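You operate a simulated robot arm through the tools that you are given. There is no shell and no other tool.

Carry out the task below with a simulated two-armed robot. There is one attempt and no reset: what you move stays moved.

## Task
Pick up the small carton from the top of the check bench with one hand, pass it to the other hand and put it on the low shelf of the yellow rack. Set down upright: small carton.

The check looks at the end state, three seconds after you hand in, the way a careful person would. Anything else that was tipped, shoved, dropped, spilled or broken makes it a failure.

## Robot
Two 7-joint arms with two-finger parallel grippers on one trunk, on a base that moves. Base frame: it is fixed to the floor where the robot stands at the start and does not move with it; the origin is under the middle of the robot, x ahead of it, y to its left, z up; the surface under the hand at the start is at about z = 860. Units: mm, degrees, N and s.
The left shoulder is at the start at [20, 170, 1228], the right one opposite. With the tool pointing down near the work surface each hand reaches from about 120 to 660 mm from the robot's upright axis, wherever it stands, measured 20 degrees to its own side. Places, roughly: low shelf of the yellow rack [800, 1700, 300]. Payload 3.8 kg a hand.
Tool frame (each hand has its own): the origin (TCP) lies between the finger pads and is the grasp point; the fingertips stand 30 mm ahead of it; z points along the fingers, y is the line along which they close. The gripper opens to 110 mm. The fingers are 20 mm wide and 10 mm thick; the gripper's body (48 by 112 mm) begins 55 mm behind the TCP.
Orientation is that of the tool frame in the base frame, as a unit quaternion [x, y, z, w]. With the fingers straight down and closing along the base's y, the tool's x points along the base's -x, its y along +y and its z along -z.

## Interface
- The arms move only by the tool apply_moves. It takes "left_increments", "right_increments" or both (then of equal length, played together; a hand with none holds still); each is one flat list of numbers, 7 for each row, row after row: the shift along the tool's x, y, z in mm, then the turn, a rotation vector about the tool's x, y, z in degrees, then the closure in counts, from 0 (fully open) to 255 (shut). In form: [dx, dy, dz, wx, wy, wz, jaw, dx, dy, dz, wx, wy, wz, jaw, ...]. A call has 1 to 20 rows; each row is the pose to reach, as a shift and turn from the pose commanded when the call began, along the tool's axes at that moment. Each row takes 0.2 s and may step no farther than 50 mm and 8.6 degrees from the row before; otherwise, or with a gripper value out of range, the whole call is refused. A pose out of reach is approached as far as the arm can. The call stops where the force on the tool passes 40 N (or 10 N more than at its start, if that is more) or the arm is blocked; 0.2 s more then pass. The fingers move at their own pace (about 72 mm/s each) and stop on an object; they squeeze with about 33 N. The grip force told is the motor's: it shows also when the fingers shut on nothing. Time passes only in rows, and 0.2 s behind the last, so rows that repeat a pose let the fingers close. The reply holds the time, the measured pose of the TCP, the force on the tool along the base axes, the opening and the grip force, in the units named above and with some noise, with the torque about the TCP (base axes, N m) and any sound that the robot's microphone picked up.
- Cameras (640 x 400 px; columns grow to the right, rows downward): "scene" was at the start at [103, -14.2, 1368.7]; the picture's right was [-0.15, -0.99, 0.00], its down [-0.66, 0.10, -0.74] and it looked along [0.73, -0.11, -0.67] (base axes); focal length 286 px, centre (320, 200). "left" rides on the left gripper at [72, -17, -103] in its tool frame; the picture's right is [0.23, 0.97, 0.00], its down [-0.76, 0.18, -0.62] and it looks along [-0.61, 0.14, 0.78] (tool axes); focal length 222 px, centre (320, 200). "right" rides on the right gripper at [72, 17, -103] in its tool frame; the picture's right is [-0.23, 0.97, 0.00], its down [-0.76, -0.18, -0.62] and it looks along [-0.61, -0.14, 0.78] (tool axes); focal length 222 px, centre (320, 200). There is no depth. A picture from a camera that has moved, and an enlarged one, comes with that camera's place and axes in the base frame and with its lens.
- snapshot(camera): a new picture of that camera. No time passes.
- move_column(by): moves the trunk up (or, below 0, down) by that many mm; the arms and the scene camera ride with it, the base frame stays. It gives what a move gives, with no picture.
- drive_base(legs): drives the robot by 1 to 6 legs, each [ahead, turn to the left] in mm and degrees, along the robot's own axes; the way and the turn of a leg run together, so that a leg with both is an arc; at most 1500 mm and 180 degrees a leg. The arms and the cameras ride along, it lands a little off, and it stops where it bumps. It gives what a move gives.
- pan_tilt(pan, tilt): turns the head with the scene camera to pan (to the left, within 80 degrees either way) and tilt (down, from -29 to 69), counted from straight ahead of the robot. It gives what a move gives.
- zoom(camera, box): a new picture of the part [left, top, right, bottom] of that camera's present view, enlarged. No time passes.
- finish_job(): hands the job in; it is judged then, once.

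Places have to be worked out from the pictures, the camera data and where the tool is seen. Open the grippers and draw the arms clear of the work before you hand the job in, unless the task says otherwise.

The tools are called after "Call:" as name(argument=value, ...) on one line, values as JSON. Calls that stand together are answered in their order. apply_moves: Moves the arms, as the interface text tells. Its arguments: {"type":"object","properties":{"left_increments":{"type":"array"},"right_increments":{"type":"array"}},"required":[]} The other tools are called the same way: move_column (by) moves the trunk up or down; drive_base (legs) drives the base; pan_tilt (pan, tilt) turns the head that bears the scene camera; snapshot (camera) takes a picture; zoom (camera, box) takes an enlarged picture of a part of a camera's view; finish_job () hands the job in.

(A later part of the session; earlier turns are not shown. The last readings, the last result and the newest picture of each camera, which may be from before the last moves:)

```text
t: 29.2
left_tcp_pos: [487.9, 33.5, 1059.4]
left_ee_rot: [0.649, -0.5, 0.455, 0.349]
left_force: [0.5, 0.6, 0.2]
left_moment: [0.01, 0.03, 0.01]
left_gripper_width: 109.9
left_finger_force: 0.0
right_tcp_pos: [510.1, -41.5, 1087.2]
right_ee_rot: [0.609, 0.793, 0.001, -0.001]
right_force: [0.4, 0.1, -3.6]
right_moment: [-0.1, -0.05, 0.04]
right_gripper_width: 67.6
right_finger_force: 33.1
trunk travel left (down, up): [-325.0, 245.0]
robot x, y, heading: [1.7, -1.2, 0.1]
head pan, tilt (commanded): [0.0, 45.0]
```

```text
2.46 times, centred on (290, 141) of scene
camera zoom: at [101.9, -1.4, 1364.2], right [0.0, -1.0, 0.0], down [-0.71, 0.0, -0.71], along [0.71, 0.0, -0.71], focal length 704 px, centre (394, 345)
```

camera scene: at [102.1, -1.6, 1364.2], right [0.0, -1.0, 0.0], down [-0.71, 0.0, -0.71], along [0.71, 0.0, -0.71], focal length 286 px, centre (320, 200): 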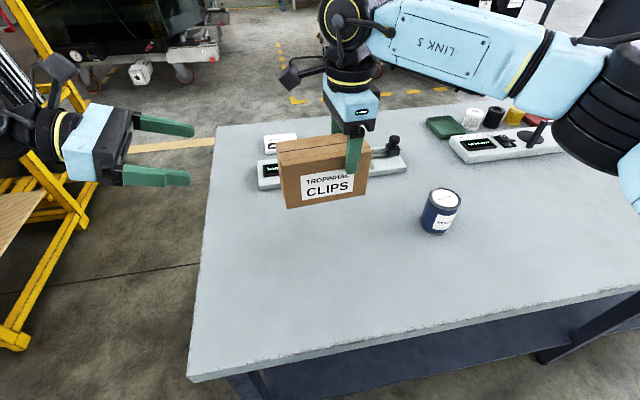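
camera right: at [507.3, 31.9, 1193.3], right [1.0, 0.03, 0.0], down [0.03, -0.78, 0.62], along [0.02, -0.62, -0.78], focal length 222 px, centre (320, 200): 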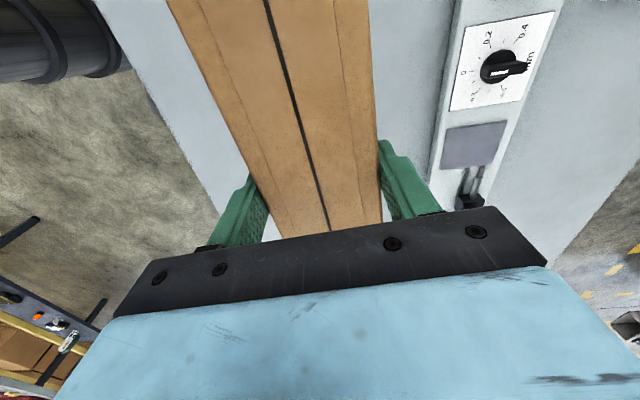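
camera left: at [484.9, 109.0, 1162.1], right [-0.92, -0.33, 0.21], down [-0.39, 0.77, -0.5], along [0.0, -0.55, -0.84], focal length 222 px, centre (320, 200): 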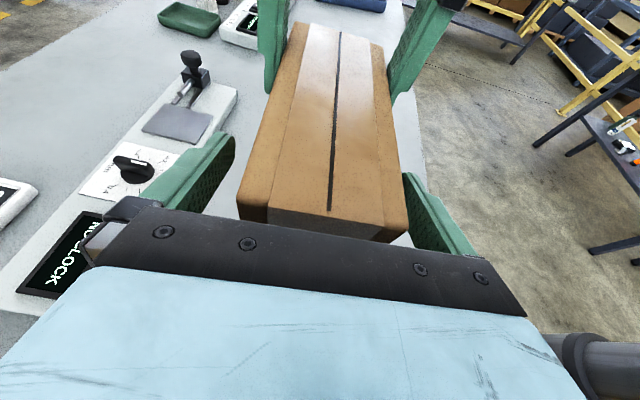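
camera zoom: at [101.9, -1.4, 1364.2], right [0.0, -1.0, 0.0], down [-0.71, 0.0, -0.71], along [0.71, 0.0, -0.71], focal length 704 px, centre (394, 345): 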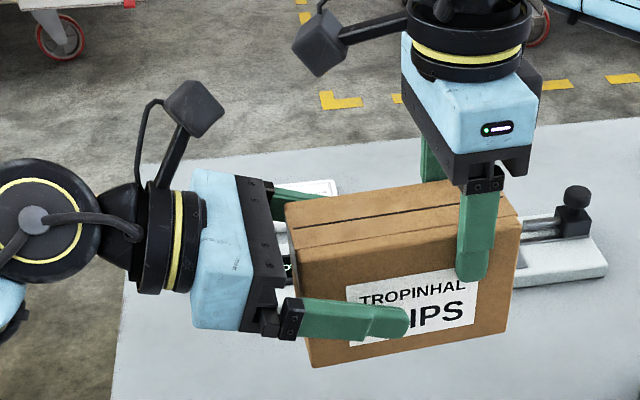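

The left fingers now straddle the end. Working through the geometry, the hand is about 2 mm off-centre, so I correct that and then close the left gripper while the right keeps holding.

Call:
apply_moves(left_increments=[0, -2, 0, 0, 0, 0, 0, 0, -2, 0, 0, 0, 0, 60, 0, -2, 0, 0, 0, 0, 85, 0, -2, 0, 0, 0, 0, 100, 0, -2, 0, 0, 0, 0, 255, 0, -2, 0, 0, 0, 0, 255, 0, -2, 0, 0, 0, 0, 255, 0, -2, 0, 0, 0, 0, 255])

Call:
zoom(camera="scene", box=[160, 60, 420, 222])

Call:
snapshot(camera="left")

```text
t: 31.0
left_tcp_pos: [490.1, 34.5, 1058.8]
left_ee_rot: [0.649, -0.5, 0.454, 0.35]
left_force: [-2.9, 0.8, 0.3]
left_moment: [-0.01, 0.15, -0.07]
left_gripper_width: 67.7
left_finger_force: 33.0
right_tcp_pos: [510.4, -41.5, 1088.9]
right_ee_rot: [0.609, 0.794, 0.001, -0.001]
right_force: [2.7, 1.4, -4.1]
right_moment: [-0.15, -0.28, -0.2]
right_gripper_width: 68.0
right_finger_force: 33.4
trunk travel left (down, up): [-325.0, 245.0]
robot x, y, heading: [1.8, 2.6, 0.1]
head pan, tilt (commanded): [0.0, 45.0]
```

```text
2.46 times, centred on (290, 141) of scene
camera zoom: at [101.9, -1.5, 1364.2], right [0.0, -1.0, 0.0], down [-0.71, 0.0, -0.71], along [0.71, 0.0, -0.71], focal length 704 px, centre (394, 345)
```

zoom: 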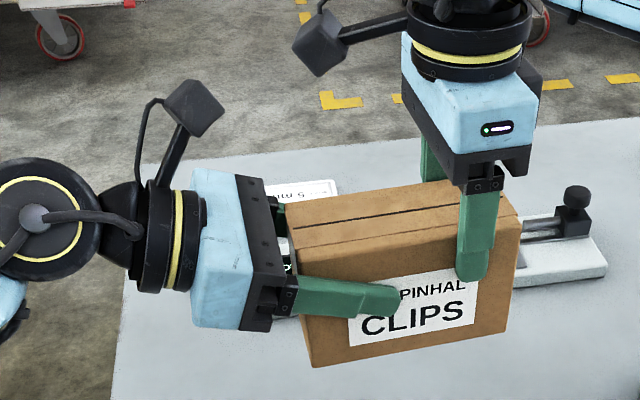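

```text
taken
camera left: at [486.5, 109.2, 1161.8], right [-0.92, -0.32, 0.21], down [-0.39, 0.77, -0.5], along [0.0, -0.55, -0.84], focal length 222 px, centre (320, 200)
```

left: 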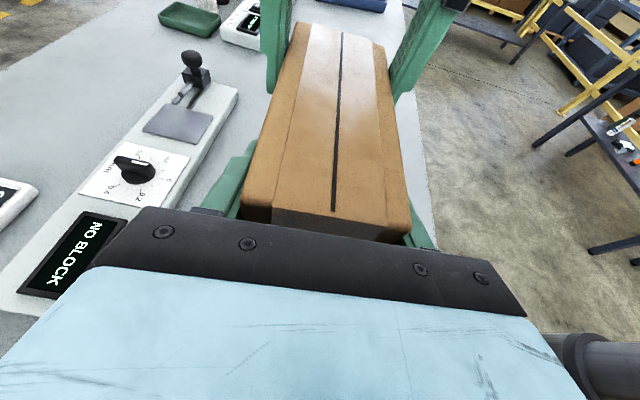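

Both grippers hold at 68 mm with only about 3 N of side load between them. Because the first grip slipped while lifting, I lower both hands together until the carton is about 12 mm above the bench before letting go with the right.

Call:
apply_moves(right_increments=[0, 0, 5, 0, 0, 0, 255, 0, 0, 13, 0, 0, 0, 255, 0, 0, 22, 0, 0, 0, 255, 0, 0, 32, 0, 0, 0, 255, 0, 0, 42, 0, 0, 0, 255, 0, 0, 52, 0, 0, 0, 255, 0, 0, 62, 0, 0, 0, 255, 0, 0, 72, 0, 0, 0, 255, 0, 0, 82, 0, 0, 0, 255, 0, 0, 92, 0, 0, 0, 255, 0, 0, 101, 0, 0, 0, 255, 0, 0, 109, 0, 0, 0, 255, 0, 0, 115, 0, 0, 0, 255, 0, 0, 118, 0, 0, 0, 255, 0, 0, 118, 0, 0, 0, 255], left_increments=[-4.7, 0, 1.7, 0, 0, 0, 255, -12.2, 0, 4.4, 0, 0, 0, 255, -20.7, 0, 7.5, 0, 0, 0, 255, -30.1, 0, 10.9, 0, 0, 0, 255, -39.5, 0, 14.4, 0, 0, 0, 255, -48.9, 0, 17.8, 0, 0, 0, 255, -58.3, 0, 21.2, 0, 0, 0, 255, -67.7, 0, 24.6, 0, 0, 0, 255, -77.1, 0, 28, 0, 0, 0, 255, -86.5, 0, 31.5, 0, 0, 0, 255, -94.9, 0, 34.5, 0, 0, 0, 255, -102.5, 0, 37.3, 0, 0, 0, 255, -108.1, 0, 39.3, 0, 0, 0, 255, -110.9, 0, 40.4, 0, 0, 0, 255, -110.9, 0, 40.4, 0, 0, 0, 255])

Call:
zoom(camera="scene", box=[160, 110, 420, 272])

```text
t: 34.2
left_tcp_pos: [489.8, 34.7, 940.8]
left_ee_rot: [0.649, -0.499, 0.455, 0.349]
left_force: [-13.9, 8.9, 13.9]
left_moment: [-0.76, -0.32, -0.54]
left_gripper_width: 67.9
left_finger_force: 33.6
right_tcp_pos: [509.7, -42.1, 969.9]
right_ee_rot: [0.609, 0.793, -0.001, 0.0]
right_force: [14.0, -9.7, -17.0]
right_moment: [-0.71, -0.41, -0.35]
right_gripper_width: 67.7
right_finger_force: 33.0
trunk travel left (down, up): [-325.0, 245.0]
robot x, y, heading: [2.5, -0.5, -0.2]
head pan, tilt (commanded): [0.0, 45.0]
```

```text
2.46 times, centred on (290, 191) of scene
camera zoom: at [101.9, -1.5, 1364.2], right [0.0, -1.0, 0.0], down [-0.71, 0.0, -0.71], along [0.71, 0.0, -0.71], focal length 704 px, centre (394, 222)
```

zoom: 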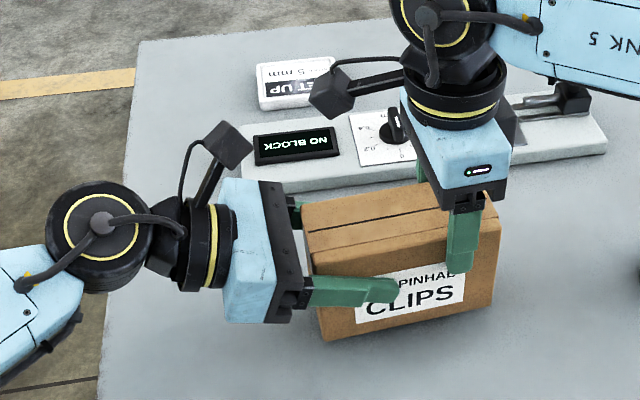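

The carton is clear of the bench, since the two vertical forces sum to about -3 N. But the two hands are pulling against each other with about 20 N. I shift the right hand a millimetre or two along that force to relax it before opening.

Call:
apply_moves(right_increments=[-0.7, 0.6, 1, 0, 0, 0, 255, -1.35, 1.2, 2, 0, 0, 0, 255, -1.35, 1.2, 2, 0, 0, 0, 255])

```text
t: 35.0
left_tcp_pos: [490.0, 34.4, 938.8]
left_ee_rot: [0.651, -0.5, 0.454, 0.348]
left_force: [-4.4, 2.7, 0.5]
left_moment: [0.63, -0.07, 0.48]
left_gripper_width: 67.6
left_finger_force: 32.7
right_tcp_pos: [510.4, -40.7, 970.0]
right_ee_rot: [0.608, 0.794, 0.001, -0.001]
right_force: [4.3, -3.7, -5.4]
right_moment: [-0.9, -0.1, -0.74]
right_gripper_width: 67.6
right_finger_force: 33.1
trunk travel left (down, up): [-325.0, 245.0]
robot x, y, heading: [0.7, -1.2, 0.1]
head pan, tilt (commanded): [0.0, 45.0]
```

The internal load is down to about 5 N. Now I open the right gripper in place and watch whether the left holds the carton.

Call:
apply_moves(right_increments=[0, 0, 0, 0, 0, 0, 85, 0, 0, 0, 0, 0, 0, 60, 0, 0, 0, 0, 0, 0, 20, 0, 0, 0, 0, 0, 0, 0, 0, 0, 0, 0, 0, 0, 0])

Call:
zoom(camera="scene", box=[160, 110, 420, 272])

Call:
snapshot(camera="right")

```text
t: 36.2
left_tcp_pos: [489.9, 34.3, 940.4]
left_ee_rot: [0.65, -0.499, 0.456, 0.349]
left_force: [0.6, 0.7, -0.4]
left_moment: [0.17, 0.04, -0.02]
left_gripper_width: 68.3
left_finger_force: 32.8
right_tcp_pos: [510.2, -41.6, 968.9]
right_ee_rot: [0.609, 0.793, 0.001, -0.001]
right_force: [-0.3, 0.6, -0.4]
right_moment: [0.03, -0.01, 0.01]
right_gripper_width: 110.0
right_finger_force: 0.1
trunk travel left (down, up): [-325.0, 245.0]
robot x, y, heading: [-0.0, 0.7, -0.0]
head pan, tilt (commanded): [0.0, 45.0]
```

```text
2.46 times, centred on (290, 191) of scene
camera zoom: at [101.9, -1.5, 1364.2], right [0.0, -1.0, 0.0], down [-0.71, 0.0, -0.71], along [0.71, 0.0, -0.71], focal length 704 px, centre (394, 222)
```

zoom: 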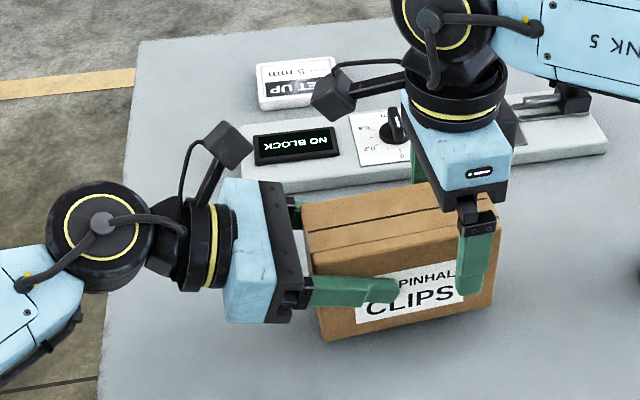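

```text
taken
camera right: at [507.5, 31.6, 1073.3], right [1.0, 0.03, 0.0], down [0.03, -0.78, 0.62], along [0.02, -0.62, -0.78], focal length 222 px, centre (320, 200)
```

right: 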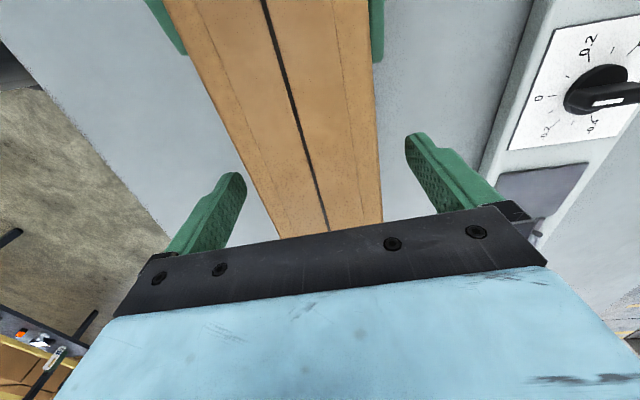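

The moment on the left hand (0.17, 0.04 N m) fits it carrying the carton, but the vertical force reads only -0.4 N. I wait a moment and read again.

Call:
apply_moves(right_increments=[0, 0, 0, 0, 0, 0, 0, 0, 0, 0, 0, 0, 0, 0])

Call:
zoom(camera="scene", box=[260, 160, 380, 260])

```text
t: 36.8
left_tcp_pos: [490.7, 34.2, 940.7]
left_ee_rot: [0.649, -0.5, 0.455, 0.35]
left_force: [0.0, 0.9, 0.0]
left_moment: [0.15, 0.09, 0.01]
left_gripper_width: 67.9
left_finger_force: 33.0
right_tcp_pos: [510.2, -42.0, 968.8]
right_ee_rot: [0.609, 0.793, 0.0, -0.001]
right_force: [-0.4, 0.3, -0.4]
right_moment: [-0.01, -0.03, 0.01]
right_gripper_width: 109.9
right_finger_force: 0.1
trunk travel left (down, up): [-325.0, 245.0]
robot x, y, heading: [1.2, 3.0, -0.2]
head pan, tilt (commanded): [0.0, 45.0]
```

```text
4.00 times, centred on (320, 210) of scene
camera zoom: at [101.9, -1.5, 1364.2], right [0.0, -1.0, 0.0], down [-0.71, 0.0, -0.71], along [0.71, 0.0, -0.71], focal length 1144 px, centre (320, 160)
```

zoom: 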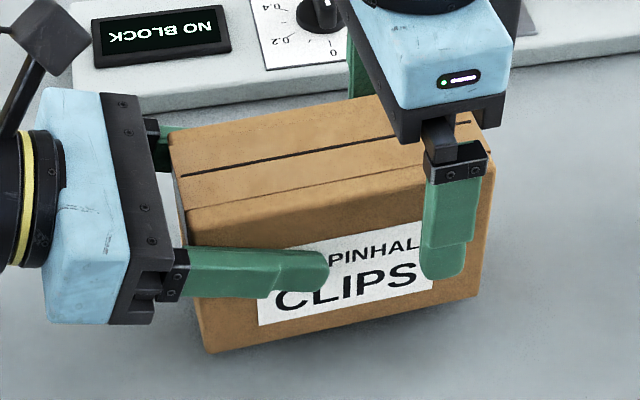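

The force still reads about zero with a non-zero moment, so the carton may be touching the bench somewhere. I lift the left hand 15 mm slowly, with the right still open around the carton, and read again.

Call:
apply_moves(left_increments=[2.8, 0, -1, 0, 0, 0, 255, 5.6, 0, -2.1, 0, 0, 0, 255, 8.5, 0, -3.1, 0, 0, 0, 255, 11.3, 0, -4.1, 0, 0, 0, 255, 14.1, 0, -5.1, 0, 0, 0, 255, 14.1, 0, -5.1, 0, 0, 0, 255])

Call:
zoom(camera="scene", box=[260, 160, 380, 260])

Call:
snapshot(camera="right")

```text
t: 38.2
left_tcp_pos: [488.3, 33.6, 955.6]
left_ee_rot: [0.649, -0.5, 0.455, 0.35]
left_force: [0.0, -0.1, -0.5]
left_moment: [0.17, 0.03, 0.04]
left_gripper_width: 68.0
left_finger_force: 33.1
right_tcp_pos: [510.1, -41.9, 968.7]
right_ee_rot: [0.609, 0.793, 0.0, 0.0]
right_force: [0.5, -0.8, -0.3]
right_moment: [0.01, -0.05, -0.03]
right_gripper_width: 109.9
right_finger_force: 0.0
trunk travel left (down, up): [-325.0, 245.0]
robot x, y, heading: [-2.8, -0.5, 0.2]
head pan, tilt (commanded): [0.0, 45.0]
```

```text
4.00 times, centred on (320, 210) of scene
camera zoom: at [101.9, -1.5, 1364.2], right [0.0, -1.0, 0.0], down [-0.71, 0.0, -0.71], along [0.71, 0.0, -0.71], focal length 1144 px, centre (320, 160)
```

zoom: 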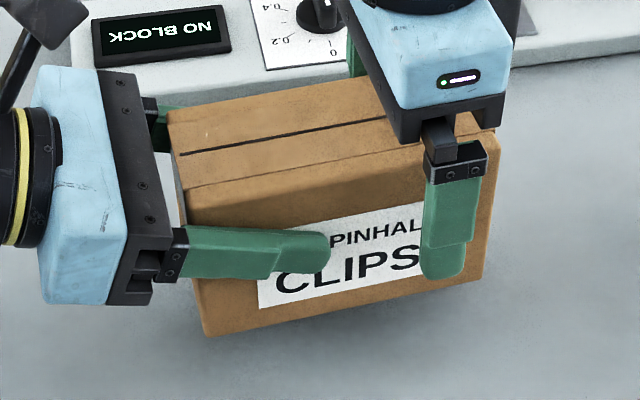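

```text
taken
camera right: at [507.5, 31.6, 1073.4], right [1.0, 0.03, 0.0], down [0.03, -0.78, 0.62], along [0.02, -0.62, -0.78], focal length 222 px, centre (320, 200)
```

right: 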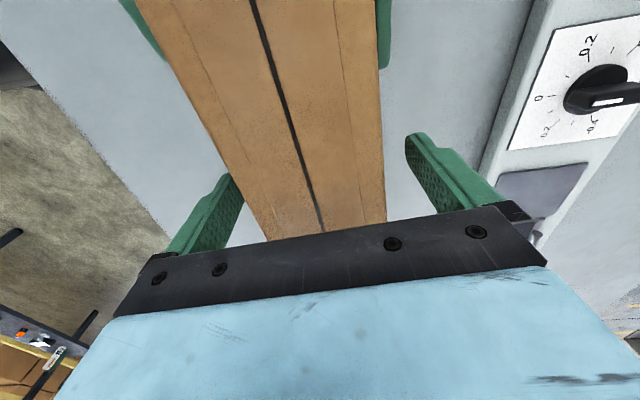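

The carton rises with the left hand exactly, so the left grip is good even though its force sensor reads low. Now I lift the open right hand straight up and then away to its own side.

Call:
apply_moves(right_increments=[0, 0, -10, 0, 0, 0, 0, 0, 0, -25, 0, 0, 0, 0, 0, 0, -45, 0, 0, 0, 0, 0, 0, -70, 0, 0, 0, 0, 0, 0, -95, 0, 0, 0, 0, 0, 0, -120, 0, 0, 0, 0, -20, -5, -135, 0, 0, 0, 0, -50, -12, -140, 0, 0, 0, 0, -85, -22, -140, 0, 0, 0, 0, -125, -32, -140, 0, 0, 0, 0, -165, -42, -140, 0, 0, 0, 0, -205, -53, -140, 0, 0, 0, 0, -205, -53, -140, 0, 0, 0, 0])

Call:
snapshot(camera="scene")

Call:
snapshot(camera="left")

```text
t: 41.0
left_tcp_pos: [490.0, 34.6, 954.1]
left_ee_rot: [0.65, -0.499, 0.455, 0.349]
left_force: [0.2, -0.4, 0.2]
left_moment: [0.16, 0.03, 0.0]
left_gripper_width: 68.0
left_finger_force: 33.0
right_tcp_pos: [514.1, -254.3, 1112.1]
right_ee_rot: [0.609, 0.794, 0.0, -0.001]
right_force: [-0.2, 0.7, 0.6]
right_moment: [0.0, -0.01, -0.03]
right_gripper_width: 110.3
right_finger_force: 0.1
trunk travel left (down, up): [-325.0, 245.0]
robot x, y, heading: [-0.7, 0.6, -0.0]
head pan, tilt (commanded): [0.0, 45.0]
```

```text
taken
camera scene: at [102.0, -0.9, 1364.2], right [0.0, -1.0, 0.0], down [-0.71, 0.0, -0.71], along [0.71, 0.0, -0.71], focal length 286 px, centre (320, 200)
```

scene: 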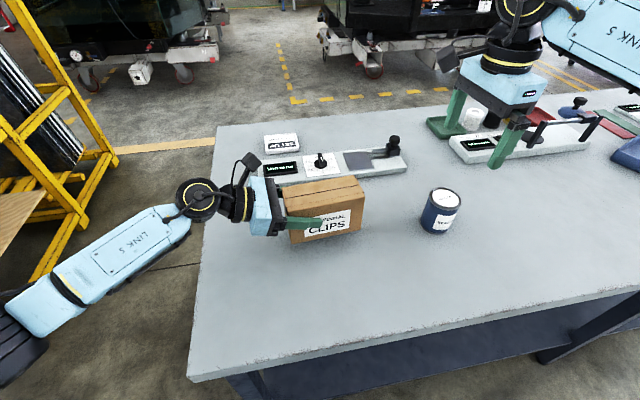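

```text
taken
camera left: at [486.2, 109.1, 1058.0], right [-0.92, -0.33, 0.21], down [-0.39, 0.77, -0.5], along [0.0, -0.55, -0.84], focal length 222 px, centre (320, 200)
```

left: 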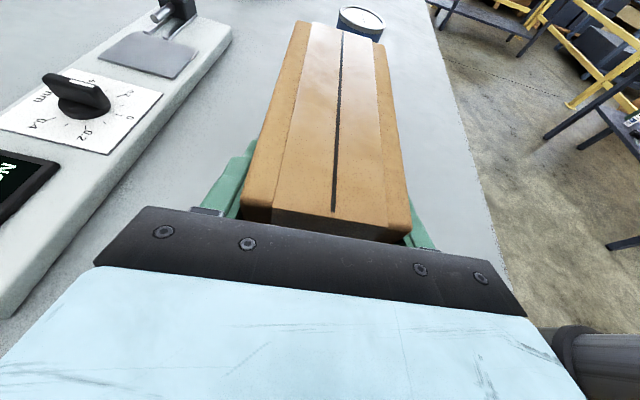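

The carton is firmly in the left hand and the right hand is clear. Next I raise the carton well above everything with the left arm.

Call:
apply_moves(left_increments=[4.7, 0, -1.7, 0, 0, 0, 255, 14.1, 0, -5.1, 0, 0, 0, 255, 28.2, 0, -10.3, 0, 0, 0, 255, 45.1, 0, -16.4, 0, 0, 0, 255, 63.9, 0, -23.3, 0, 0, 0, 255, 82.7, 0, -30.1, 0, 0, 0, 255, 101.5, 0, -36.9, 0, 0, 0, 255, 120.3, 0, -43.8, 0, 0, 0, 255, 139.1, 0, -50.6, 0, 0, 0, 255, 152.3, 0, -55.4, 0, 0, 0, 255, 160.7, 0, -58.5, 0, 0, 0, 255, 160.7, 0, -58.5, 0, 0, 0, 255])

Call:
snapshot(camera="left")

```text
t: 43.6
left_tcp_pos: [490.5, 33.9, 1126.5]
left_ee_rot: [0.649, -0.5, 0.455, 0.349]
left_force: [-0.2, -0.1, -3.6]
left_moment: [0.15, 0.03, -0.01]
left_gripper_width: 67.6
left_finger_force: 32.7
right_tcp_pos: [514.0, -255.7, 1111.4]
right_ee_rot: [0.609, 0.794, 0.0, 0.0]
right_force: [-0.8, -0.7, 0.9]
right_moment: [-0.04, 0.03, 0.01]
right_gripper_width: 109.9
right_finger_force: 0.1
trunk travel left (down, up): [-325.0, 245.0]
robot x, y, heading: [1.6, 1.9, -0.1]
head pan, tilt (commanded): [0.0, 45.0]
```

```text
taken
camera left: at [486.6, 108.5, 1229.9], right [-0.92, -0.33, 0.21], down [-0.39, 0.77, -0.5], along [0.0, -0.55, -0.84], focal length 222 px, centre (320, 200)
```

left: 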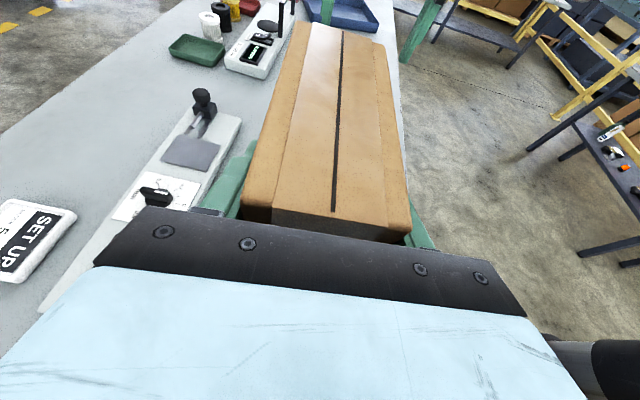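

The left hand now reads -3.6 N with the carton unchanged in its grip. Next I swing the hand 75° to point straight ahead, keeping the carton upright.

Call:
apply_moves(left_increments=[-6.5, -8.3, -10.2, 7.05, 0, -2.57, 255, -13.1, -16.6, -20.5, 14.1, 0, -5.13, 255, -19.6, -24.9, -30.7, 21.15, 0, -7.7, 255, -26.2, -33.2, -41, 28.2, 0, -10.26, 255, -32.7, -41.4, -51.2, 35.25, 0, -12.83, 255, -39.3, -49.7, -61.4, 42.3, 0, -15.39, 255, -45.8, -58, -71.7, 49.35, 0, -17.96, 255, -52.4, -66.3, -81.9, 56.4, 0, -20.52, 255, -58.9, -74.6, -92.2, 63.45, 0, -23.09, 255, -65.5, -82.9, -102.4, 70.5, 0, -25.65, 255, -65.5, -82.9, -102.4, 70.5, 0, -25.65, 255])

Call:
snapshot(camera="scene")

Call:
snapshot(camera="left")

```text
t: 46.0
left_tcp_pos: [545.3, 215.6, 1139.2]
left_ee_rot: [0.818, -0.03, 0.574, 0.022]
left_force: [-0.1, 0.0, -3.3]
left_moment: [0.03, 0.17, -0.01]
left_gripper_width: 67.7
left_finger_force: 32.8
left hand out of reach, approached as far as the arm can: row 8, 9, 10, 11
right_tcp_pos: [513.9, -253.0, 1111.9]
right_ee_rot: [0.609, 0.793, 0.0, 0.0]
right_force: [0.4, 0.7, 0.5]
right_moment: [-0.04, 0.01, -0.01]
right_gripper_width: 110.0
right_finger_force: 0.1
trunk travel left (down, up): [-325.0, 245.0]
robot x, y, heading: [0.3, -1.3, 0.0]
head pan, tilt (commanded): [0.0, 45.0]
```

```text
taken
camera scene: at [101.8, -0.1, 1364.2], right [0.0, -1.0, 0.0], down [-0.71, 0.0, -0.71], along [0.71, 0.0, -0.71], focal length 286 px, centre (320, 200)
```

scene: 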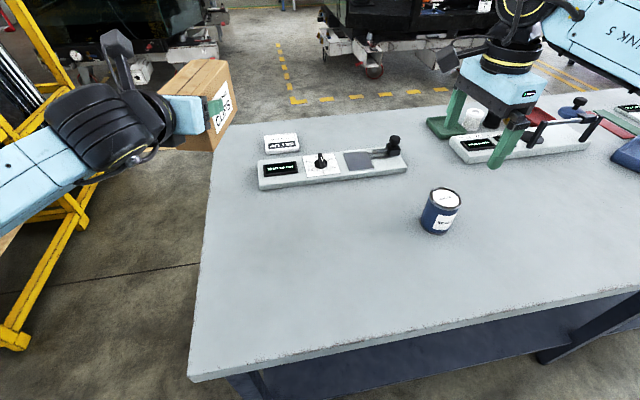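

```text
taken
camera left: at [473.3, 237.8, 1242.3], right [0.01, -0.98, 0.21], down [-0.86, -0.12, -0.5], along [0.52, -0.18, -0.84], focal length 222 px, centre (320, 200)
```

left: 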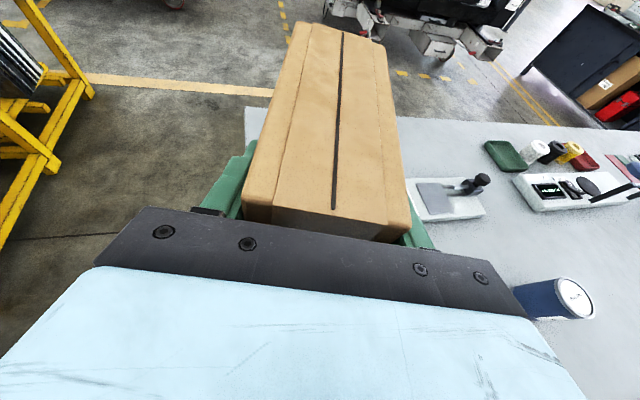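

The left hand points almost straight ahead (4° off) with the carton upright, though it is near the edge of its reach there. I draw the right hand back toward the body for travelling and look left at the rack again.

Call:
apply_moves(right_increments=[1.5, -31, 0, 0, 0, 0, 0, 3, -62, 0, 0, 0, 0, 0, 4.5, -93, 0, 0, 0, 0, 0, 6, -125, 0, 0, 0, 0, 0, 7.5, -156, 0, 0, 0, 0, 0, 9, -187, 0, 0, 0, 0, 0, 10.8, -218, 0, 0, 0, 0, 0, 10.8, -218, 0, 0, 0, 0, 0])

Call:
pan_tilt(pan=75, tilt=30)

Call:
snapshot(camera="scene")

```text
t: 47.8
left_tcp_pos: [546.0, 213.6, 1139.8]
left_ee_rot: [0.818, -0.031, 0.574, 0.022]
left_force: [1.0, -0.7, -3.1]
left_moment: [-0.01, 0.13, 0.03]
left_gripper_width: 68.3
left_finger_force: 32.6
right_tcp_pos: [299.4, -301.5, 1107.9]
right_ee_rot: [0.609, 0.793, 0.001, -0.001]
right_force: [0.8, -0.3, 0.7]
right_moment: [-0.01, 0.03, 0.01]
right_gripper_width: 110.1
right_finger_force: 0.1
trunk travel left (down, up): [-325.0, 245.0]
robot x, y, heading: [3.7, -4.1, 0.0]
head pan, tilt (commanded): [0.0, 45.0]
```

```text
t: 49.2
left_tcp_pos: [545.7, 212.7, 1139.8]
left_ee_rot: [0.819, -0.03, 0.573, 0.02]
left_force: [-0.4, -0.2, -3.6]
left_moment: [-0.02, 0.14, 0.02]
left_gripper_width: 68.0
left_finger_force: 32.8
right_tcp_pos: [300.4, -302.2, 1107.7]
right_ee_rot: [0.609, 0.793, 0.001, -0.001]
right_force: [-0.4, 0.6, -0.1]
right_moment: [0.01, 0.0, -0.02]
right_gripper_width: 110.2
right_finger_force: 0.0
trunk travel left (down, up): [-325.0, 245.0]
robot x, y, heading: [-0.2, 4.1, 0.1]
head pan, tilt (commanded): [75.0, 30.0]
```

```text
taken
camera scene: at [44.1, 86.0, 1386.8], right [0.97, -0.26, 0.0], down [-0.13, -0.48, -0.87], along [0.22, 0.84, -0.5], focal length 286 px, centre (320, 200)
```

scene: 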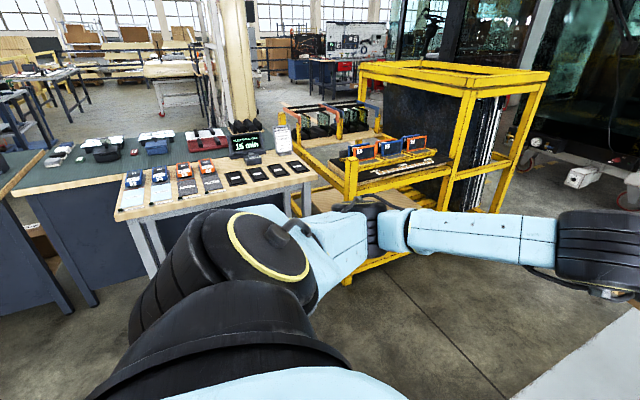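

The rack is now visible over the arm. I zoom in on it.

Call:
zoom(camera="scene", box=[250, 50, 560, 290])

Call:
zoom(camera="scene", box=[270, 90, 470, 220])

```text
1.67 times, centred on (405, 170) of scene
camera zoom: at [44.1, 86.0, 1386.8], right [0.97, -0.26, 0.0], down [-0.13, -0.48, -0.87], along [0.22, 0.84, -0.5], focal length 477 px, centre (178, 250)
```

zoom: 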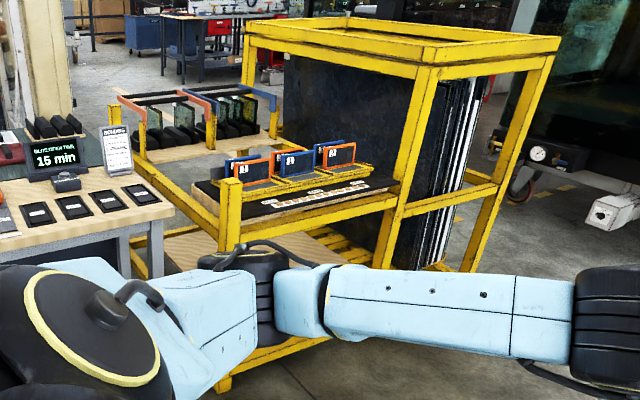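

```text
3.08 times, centred on (370, 155) of scene
camera zoom: at [44.1, 86.0, 1386.8], right [0.97, -0.26, 0.0], down [-0.13, -0.48, -0.87], along [0.22, 0.84, -0.5], focal length 880 px, centre (166, 338)
```

zoom: 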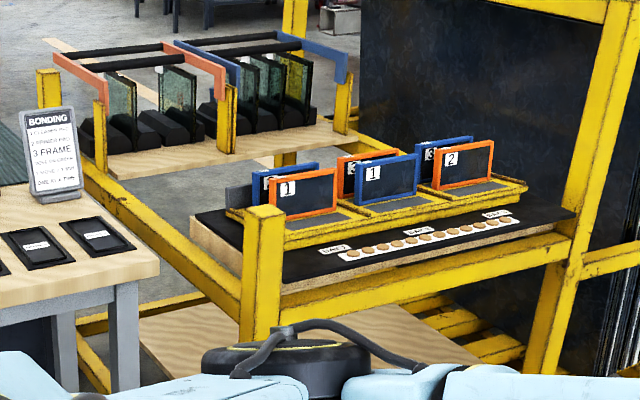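

The rack's left bay has delicate framed plates on the upper shelf and an open low shelf below. A tall frame, top at about z 1170, stands on its right. Before driving I check the robot's footprint and the floor beside it.

Call:
pan_tilt(pan=78, tilt=68)

Call:
snapshot(camera="scene")

Call:
pan_tilt(pan=-75, tilt=55)

Call:
snapshot(camera="scene")

```text
t: 50.3
left_tcp_pos: [545.3, 214.4, 1138.5]
left_ee_rot: [0.818, -0.03, 0.574, 0.021]
left_force: [0.0, 0.5, -2.7]
left_moment: [-0.01, 0.2, -0.01]
left_gripper_width: 68.2
left_finger_force: 33.2
right_tcp_pos: [298.3, -302.0, 1109.1]
right_ee_rot: [0.609, 0.793, 0.0, 0.0]
right_force: [-0.8, 0.5, 0.5]
right_moment: [-0.03, -0.01, 0.0]
right_gripper_width: 109.9
right_finger_force: 0.1
trunk travel left (down, up): [-325.0, 245.0]
robot x, y, heading: [-3.2, -1.1, -0.1]
head pan, tilt (commanded): [78.0, 68.0]
```

```text
taken
camera scene: at [32.4, 54.3, 1336.2], right [0.98, -0.21, 0.0], down [-0.19, -0.91, -0.38], along [0.08, 0.37, -0.93], focal length 286 px, centre (320, 200)
```

scene: 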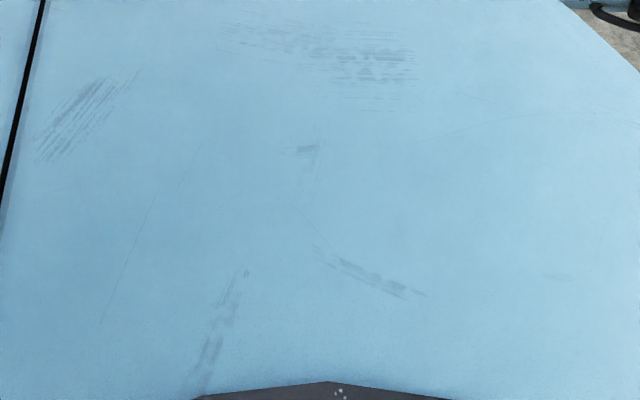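

```text
t: 52.6
left_tcp_pos: [545.0, 213.8, 1140.9]
left_ee_rot: [0.819, -0.03, 0.573, 0.02]
left_force: [-0.3, 0.2, -4.3]
left_moment: [0.03, 0.15, 0.01]
left_gripper_width: 67.6
left_finger_force: 33.5
right_tcp_pos: [300.2, -301.3, 1108.0]
right_ee_rot: [0.609, 0.794, 0.001, -0.001]
right_force: [0.2, -0.8, 0.2]
right_moment: [0.02, 0.02, 0.01]
right_gripper_width: 109.8
right_finger_force: 0.0
trunk travel left (down, up): [-325.0, 245.0]
robot x, y, heading: [2.4, -2.2, 0.1]
head pan, tilt (commanded): [-75.0, 55.0]
```

```text
taken
camera scene: at [39.3, -71.0, 1350.8], right [-0.97, -0.26, 0.0], down [-0.21, 0.79, -0.57], along [0.15, -0.55, -0.82], focal length 286 px, centre (320, 200)
```

scene: 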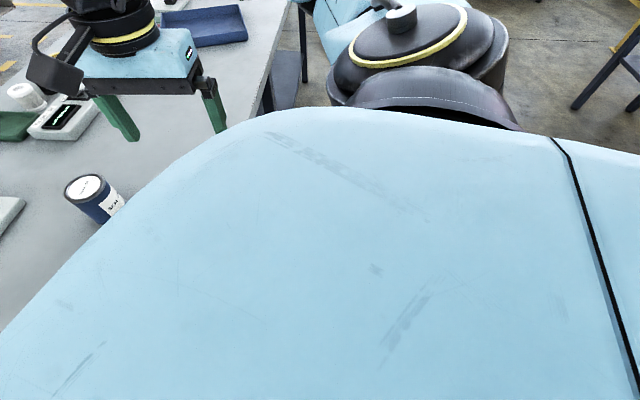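

The footprint isn't visible, so I'll keep generous margins. I raise the trunk 235 mm so the carton clears everything near the rack, then back away from the bench.

Call:
move_column(by=235)

Call:
drive_base(legs=[[-200, 0]])

Call:
pan_tilt(pan=60, tilt=30)

Call:
snapshot(camera="scene")

```text
t: 55.1
left_tcp_pos: [546.5, 213.3, 1374.7]
left_ee_rot: [0.819, -0.03, 0.573, 0.02]
left_force: [0.2, -0.7, -3.8]
left_moment: [-0.01, 0.15, 0.01]
left_gripper_width: 68.0
left_finger_force: 33.1
right_tcp_pos: [298.3, -302.2, 1343.3]
right_ee_rot: [0.609, 0.793, 0.0, 0.0]
right_force: [0.3, 0.5, -0.6]
right_moment: [0.0, 0.0, 0.01]
right_gripper_width: 110.2
right_finger_force: 0.0
trunk travel left (down, up): [-560.0, 10.0]
robot x, y, heading: [2.8, -0.1, -0.0]
head pan, tilt (commanded): [-75.0, 55.0]
```

```text
t: 56.7
left_tcp_pos: [348.3, 212.8, 1375.2]
left_ee_rot: [0.819, -0.031, 0.573, 0.022]
left_force: [0.1, -0.4, -3.5]
left_moment: [-0.01, 0.13, -0.03]
left_gripper_width: 67.9
left_finger_force: 33.4
right_tcp_pos: [100.3, -301.5, 1344.3]
right_ee_rot: [0.61, 0.793, 0.0, -0.001]
right_force: [-1.0, -1.1, -0.4]
right_moment: [0.02, 0.0, 0.02]
right_gripper_width: 110.0
right_finger_force: 0.1
trunk travel left (down, up): [-560.0, 10.0]
robot x, y, heading: [-199.4, 3.1, -0.2]
head pan, tilt (commanded): [-75.0, 55.0]
```

```text
t: 58.9
left_tcp_pos: [348.5, 212.5, 1374.5]
left_ee_rot: [0.819, -0.032, 0.573, 0.022]
left_force: [0.9, -0.8, -2.9]
left_moment: [0.05, 0.15, 0.01]
left_gripper_width: 68.0
left_finger_force: 32.9
right_tcp_pos: [100.5, -302.3, 1343.1]
right_ee_rot: [0.61, 0.792, 0.0, 0.0]
right_force: [-0.3, 1.0, -0.5]
right_moment: [-0.01, -0.01, 0.0]
right_gripper_width: 110.0
right_finger_force: 0.1
trunk travel left (down, up): [-560.0, 10.0]
robot x, y, heading: [-198.9, 0.9, -0.4]
head pan, tilt (commanded): [60.0, 30.0]
```

```text
taken
camera scene: at [-132.5, 77.0, 1621.8], right [0.86, -0.5, 0.0], down [-0.25, -0.43, -0.87], along [0.44, 0.75, -0.5], focal length 286 px, centre (320, 200)
```

scene: 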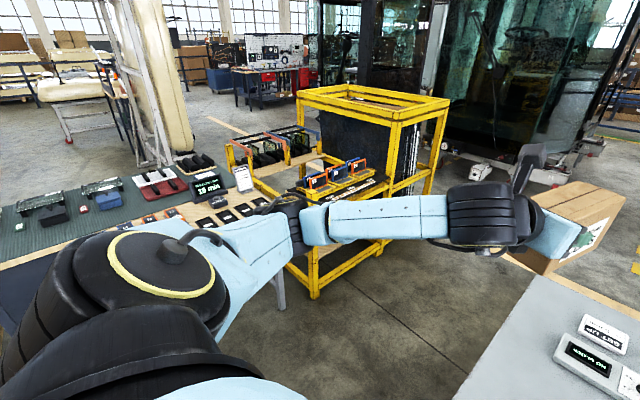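

Backing up went cleanly and the view is good. I zoom in to fix the rack's feet and shelf before choosing the parking spot.

Call:
zoom(camera="scene", box=[200, 70, 480, 310])

```text
1.67 times, centred on (340, 190) of scene
camera zoom: at [-132.5, 77.0, 1621.8], right [0.86, -0.5, 0.0], down [-0.25, -0.43, -0.87], along [0.44, 0.75, -0.5], focal length 477 px, centre (287, 217)
```

zoom: 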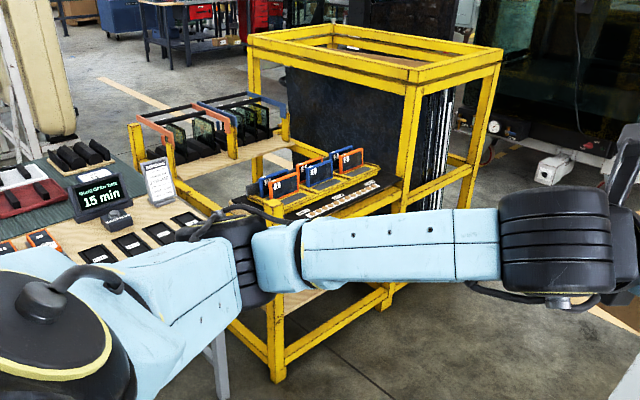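

The rack's front feet are near (550, 1325) and (1240, 1454), so it is turned about 11°, and the floor is clear. I turn left and drive into the aisle between the benches.

Call:
drive_base(legs=[[0, 90], [540, 0]])

Call:
pan_tilt(pan=-40, tilt=35)

Call:
snapshot(camera="scene")

```text
t: 65.8
left_tcp_pos: [-379.3, 1101.6, 1374.0]
left_ee_rot: [0.609, 0.547, 0.426, -0.384]
left_force: [-0.3, -0.2, -3.3]
left_moment: [-0.13, 0.06, 0.01]
left_gripper_width: 68.0
left_finger_force: 32.8
right_tcp_pos: [128.3, 839.9, 1344.2]
right_ee_rot: [-0.115, 0.993, -0.001, 0.0]
right_force: [0.4, 0.1, 0.1]
right_moment: [-0.01, 0.03, 0.04]
right_gripper_width: 110.1
right_finger_force: 0.0
trunk travel left (down, up): [-560.0, 10.0]
robot x, y, heading: [-181.8, 546.1, 88.3]
head pan, tilt (commanded): [60.0, 30.0]
```

```text
t: 67.6
left_tcp_pos: [-378.8, 1101.4, 1376.0]
left_ee_rot: [0.609, 0.548, 0.426, -0.384]
left_force: [0.0, -0.1, -3.7]
left_moment: [-0.16, 0.05, 0.0]
left_gripper_width: 68.0
left_finger_force: 32.9
right_tcp_pos: [129.4, 838.8, 1343.4]
right_ee_rot: [-0.114, 0.993, 0.0, -0.001]
right_force: [0.4, 0.1, 0.2]
right_moment: [0.01, -0.01, 0.0]
right_gripper_width: 109.9
right_finger_force: 0.1
trunk travel left (down, up): [-560.0, 10.0]
robot x, y, heading: [-179.6, 545.4, 88.3]
head pan, tilt (commanded): [-40.0, 35.0]
```

```text
taken
camera scene: at [-124.0, 635.0, 1614.1], right [0.75, -0.67, 0.0], down [-0.38, -0.43, -0.82], along [0.55, 0.61, -0.57], focal length 286 px, centre (320, 200)
```

scene: 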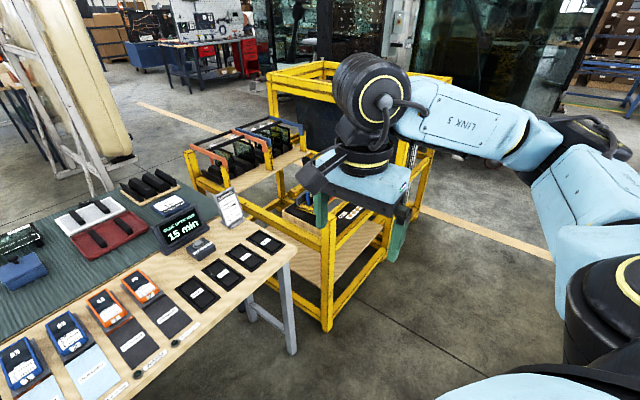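

The robot is at (-181, 546) heading 88°, and the aisle is clear. I turn right to run parallel to the rack and drive partway along.

Call:
drive_base(legs=[[0, -77.6], [750, 0]])

Call:
pan_tilt(pan=50, tilt=35)

Call:
snapshot(camera="scene")

```text
t: 75.0
left_tcp_pos: [1051.7, 990.8, 1374.2]
left_ee_rot: [0.818, 0.043, 0.572, -0.03]
left_force: [0.0, 1.0, -3.1]
left_moment: [0.05, 0.16, -0.01]
left_gripper_width: 67.6
left_finger_force: 32.8
right_tcp_pos: [901.3, 440.0, 1344.4]
right_ee_rot: [0.535, 0.845, 0.0, 0.0]
right_force: [-1.2, 0.5, 0.1]
right_moment: [-0.01, 0.01, -0.01]
right_gripper_width: 110.0
right_finger_force: 0.1
trunk travel left (down, up): [-560.0, 10.0]
robot x, y, heading: [550.1, 684.2, 10.3]
head pan, tilt (commanded): [-40.0, 35.0]
```

```text
t: 76.6
left_tcp_pos: [1051.6, 989.3, 1374.8]
left_ee_rot: [0.818, 0.042, 0.573, -0.03]
left_force: [-0.4, 1.1, -3.7]
left_moment: [-0.03, 0.11, 0.01]
left_gripper_width: 68.1
left_finger_force: 33.6
right_tcp_pos: [901.0, 439.1, 1344.1]
right_ee_rot: [0.535, 0.845, 0.001, -0.001]
right_force: [-0.2, 0.3, 0.6]
right_moment: [-0.01, 0.0, -0.01]
right_gripper_width: 110.2
right_finger_force: 0.1
trunk travel left (down, up): [-560.0, 10.0]
robot x, y, heading: [551.0, 679.5, 10.2]
head pan, tilt (commanded): [50.0, 35.0]
```

```text
taken
camera scene: at [616.3, 761.3, 1614.0], right [0.87, -0.5, 0.0], down [-0.29, -0.5, -0.82], along [0.41, 0.71, -0.57], focal length 286 px, centre (320, 200)
```

scene: 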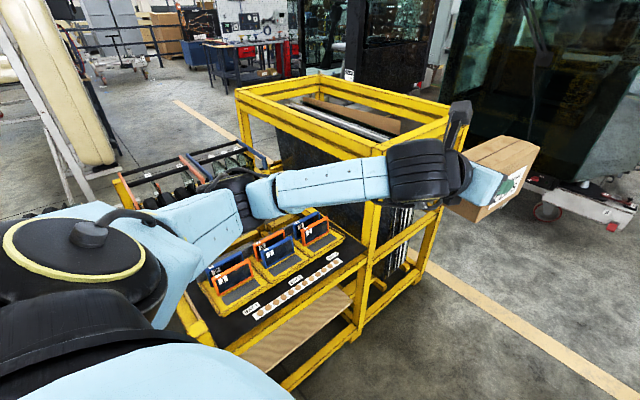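

The robot is at (550, 682), parallel to the rack, and everything is clear. I drive 670 mm further to stand in front of the left bay, then turn left to face it with the carton still high.

Call:
drive_base(legs=[[670, 0], [0, 90.5]])

Call:
pan_tilt(pan=0, tilt=50)

Call:
snapshot(camera="scene")

Call:
snapshot(camera="left")

```text
t: 84.3
left_tcp_pos: [891.6, 1288.2, 1374.1]
left_ee_rot: [0.535, 0.62, 0.375, -0.434]
left_force: [0.7, 0.1, -3.5]
left_moment: [-0.12, -0.04, -0.04]
left_gripper_width: 68.0
left_finger_force: 32.8
right_tcp_pos: [1448.2, 1160.4, 1343.6]
right_ee_rot: [-0.24, 0.971, -0.001, -0.001]
right_force: [-0.5, -0.3, -0.1]
right_moment: [-0.01, -0.01, -0.01]
right_gripper_width: 110.2
right_finger_force: 0.1
trunk travel left (down, up): [-560.0, 10.0]
robot x, y, heading: [1217.4, 801.3, 102.6]
head pan, tilt (commanded): [50.0, 35.0]
```

```text
t: 85.5
left_tcp_pos: [891.1, 1287.6, 1374.1]
left_ee_rot: [0.535, 0.62, 0.374, -0.434]
left_force: [-0.5, -0.5, -2.8]
left_moment: [-0.17, -0.02, 0.03]
left_gripper_width: 67.6
left_finger_force: 33.2
right_tcp_pos: [1448.1, 1159.7, 1342.5]
right_ee_rot: [-0.239, 0.971, 0.0, -0.001]
right_force: [-0.2, -0.2, 0.4]
right_moment: [-0.02, 0.03, 0.01]
right_gripper_width: 110.1
right_finger_force: 0.1
trunk travel left (down, up): [-560.0, 10.0]
robot x, y, heading: [1218.1, 803.0, 102.6]
head pan, tilt (commanded): [0.0, 50.0]
```

```text
taken
camera scene: at [1197.2, 896.4, 1592.3], right [0.98, 0.22, 0.0], down [0.17, -0.75, -0.64], along [-0.14, 0.63, -0.77], focal length 286 px, centre (320, 200)
```

scene: 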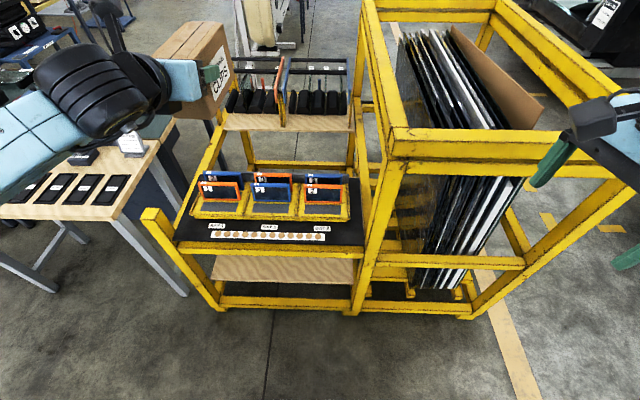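

```text
taken
camera left: at [884.5, 1214.2, 1477.7], right [0.95, 0.22, 0.21], down [0.3, -0.81, -0.5], along [0.06, 0.54, -0.84], focal length 222 px, centre (320, 200)
```

left: 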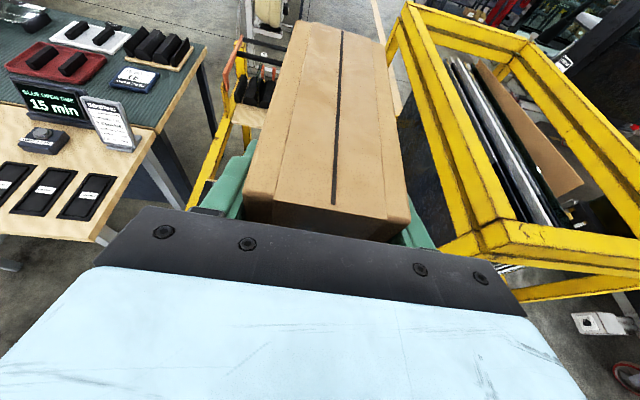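

I now have a good view. The low shelf's front edge runs from about (582, 1354) to (1223, 1472) at z≈300, and the upper shelf's bar bottom is at z≈625, leaving about 325 mm of opening. The carton tip is just over the rack front, so I first pull the hand back and down in the air, checking reach.

Call:
apply_moves(left_increments=[-8, -1, -12, 0, 0, 0, 255, -19, -2.5, -22, 0, 0, 0, 255, -38, -4, -27, 0, 0, 0, 255, -57, -5.5, -28, 0, 0, 0, 255, -76, -7, -27, 0, 0, 0, 255, -95, -8, -26, 0, 0, 0, 255, -114, -9, -25, 0, 0, 0, 255, -133, -10, -24, 0, 0, 0, 255, -152, -11, -23, 0, 0, 0, 255, -171, -12, -21, 0, 0, 0, 255, -190, -13, -20, 0, 0, 0, 255, -209, -14, -18, 0, 0, 0, 255, -222, -15, -17, 0, 0, 0, 255, -232, -15, -17, 0, 0, 0, 255, -232, -15, -17, 0, 0, 0, 255])

Call:
snapshot(camera="scene")

```text
t: 88.7
left_tcp_pos: [893.1, 1260.7, 1365.2]
left_ee_rot: [0.537, 0.621, 0.374, -0.432]
left_force: [-0.4, 0.7, -3.3]
left_moment: [-0.15, -0.03, -0.02]
left_gripper_width: 68.0
left_finger_force: 33.1
left hand out of reach, approached as far as the arm can: row 3, 4, 5, 6, 7, 8, 9, 10, 11, 12, 13, 14, 15
right_tcp_pos: [1449.1, 1160.5, 1343.5]
right_ee_rot: [-0.239, 0.971, 0.001, -0.001]
right_force: [0.3, -0.3, 1.1]
right_moment: [0.0, -0.01, 0.02]
right_gripper_width: 109.9
right_finger_force: 0.1
trunk travel left (down, up): [-560.0, 10.0]
robot x, y, heading: [1221.2, 804.0, 102.7]
head pan, tilt (commanded): [0.0, 50.0]
```

```text
taken
camera scene: at [1197.3, 896.4, 1592.3], right [0.98, 0.22, 0.0], down [0.17, -0.75, -0.64], along [-0.14, 0.63, -0.77], focal length 286 px, centre (320, 200)
```

scene: 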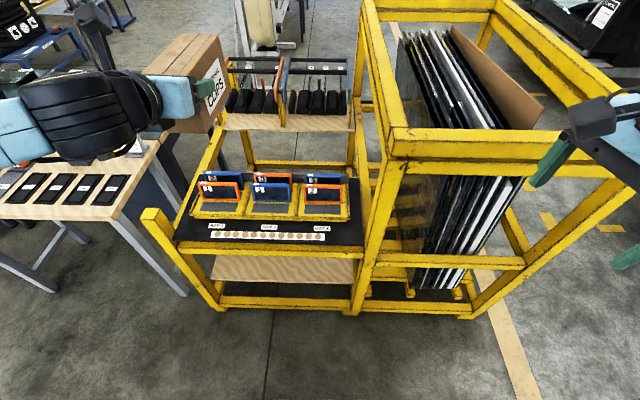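

The left arm stops almost at once going down: with this camera-up hand attitude the wrist limit blocks a low reach. The free right arm mirrors the left, so I'll use it as a probe in open air to find a hand attitude that works low down. First I return it to its basic tool-down attitude further forward.

Call:
apply_moves(right_increments=[2.5, 14, 10, 0, 0, -7.5, 0, 5, 28, 20, 0, 0, -15, 0, 7.4, 42, 30, 0, 0, -22.5, 0, 9.8, 56, 40, 0, 0, -30, 0, 12.3, 70, 50, 0, 0, -37.5, 0, 14.7, 85, 60, 0, 0, -45, 0, 17.2, 99, 70, 0, 0, -52.5, 0, 19.6, 113, 80, 0, 0, -60, 0, 22, 127, 90, 0, 0, -67.5, 0, 24.5, 141, 100, 0, 0, -75, 0, 24.5, 141, 100, 0, 0, -75, 0])

```text
t: 91.1
left_tcp_pos: [893.8, 1261.3, 1366.1]
left_ee_rot: [0.537, 0.621, 0.373, -0.432]
left_force: [-0.1, -0.8, -3.3]
left_moment: [-0.19, -0.02, 0.0]
left_gripper_width: 67.9
left_finger_force: 33.2
right_tcp_pos: [1362.0, 1272.9, 1243.6]
right_ee_rot: [0.781, -0.624, -0.001, 0.001]
right_force: [0.3, 0.4, -0.8]
right_moment: [0.0, 0.01, 0.02]
right_gripper_width: 110.0
right_finger_force: 0.0
trunk travel left (down, up): [-560.0, 10.0]
robot x, y, heading: [1220.7, 801.6, 102.6]
head pan, tilt (commanded): [0.0, 50.0]
```

The right arm is in its basic attitude at z = 1244. Now I pitch the probe hand forward by 70° (camera underneath) while lowering it to about 500 mm below the shoulder, all in front of the rack.

Call:
apply_moves(right_increments=[0, 0, 20, 0, -5, 0, 0, 0, 0, 40, 0, -10, 0, 0, 0, 0, 60, 0, -15, 0, 0, 0, 0, 80, 0, -20, 0, 0, 0, 0, 100, 0, -25, 0, 0, 0, 0, 120, 0, -30, 0, 0, 0, 0, 140, 0, -35, 0, 0, 0, 0, 160, 0, -40, 0, 0, 0, 0, 180, 0, -45, 0, 0, 0, 0, 200, 0, -50, 0, 0, 0, 0, 220, 0, -55, 0, 0, 0, 0, 240, 0, -60, 0, 0, 0, 0, 260, 0, -65, 0, 0, 0, 0, 280, 0, -70, 0, 0, 0, 0, 280, 0, -70, 0, 0])

Call:
pan_tilt(pan=-30, tilt=50)

Call:
snapshot(camera="scene")

```text
t: 94.3
left_tcp_pos: [900.0, 1259.2, 1367.1]
left_ee_rot: [0.538, 0.619, 0.374, -0.433]
left_force: [0.9, -0.5, -3.0]
left_moment: [-0.15, -0.01, 0.06]
left_gripper_width: 67.9
left_finger_force: 33.0
right_tcp_pos: [1443.2, 1301.8, 948.3]
right_ee_rot: [0.641, -0.511, -0.472, -0.324]
right_force: [0.9, -0.3, -1.5]
right_moment: [0.08, 0.04, 0.07]
right_gripper_width: 110.0
right_finger_force: 0.2
right hand out of reach, approached as far as the arm can: row 8, 9, 10, 11, 12, 13, 14, 15
trunk travel left (down, up): [-560.0, 10.0]
robot x, y, heading: [1217.6, 803.7, 102.5]
head pan, tilt (commanded): [0.0, 50.0]
```

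```text
t: 95.2
left_tcp_pos: [894.6, 1260.6, 1366.2]
left_ee_rot: [0.537, 0.621, 0.373, -0.433]
left_force: [0.2, -1.0, -4.0]
left_moment: [-0.15, -0.03, 0.03]
left_gripper_width: 67.9
left_finger_force: 33.5
right_tcp_pos: [1437.7, 1303.7, 949.8]
right_ee_rot: [0.643, -0.51, -0.471, -0.323]
right_force: [-0.2, 0.4, -0.7]
right_moment: [-0.02, 0.03, 0.04]
right_gripper_width: 109.9
right_finger_force: 0.1
trunk travel left (down, up): [-560.0, 10.0]
robot x, y, heading: [1217.8, 800.3, 102.6]
head pan, tilt (commanded): [-30.0, 50.0]
```

```text
taken
camera scene: at [1238.0, 894.3, 1592.3], right [0.95, -0.3, 0.0], down [-0.23, -0.73, -0.64], along [0.19, 0.61, -0.77], focal length 286 px, centre (320, 200)
```

scene: 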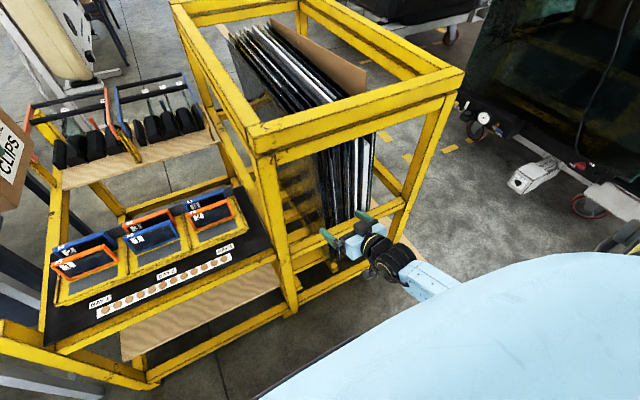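

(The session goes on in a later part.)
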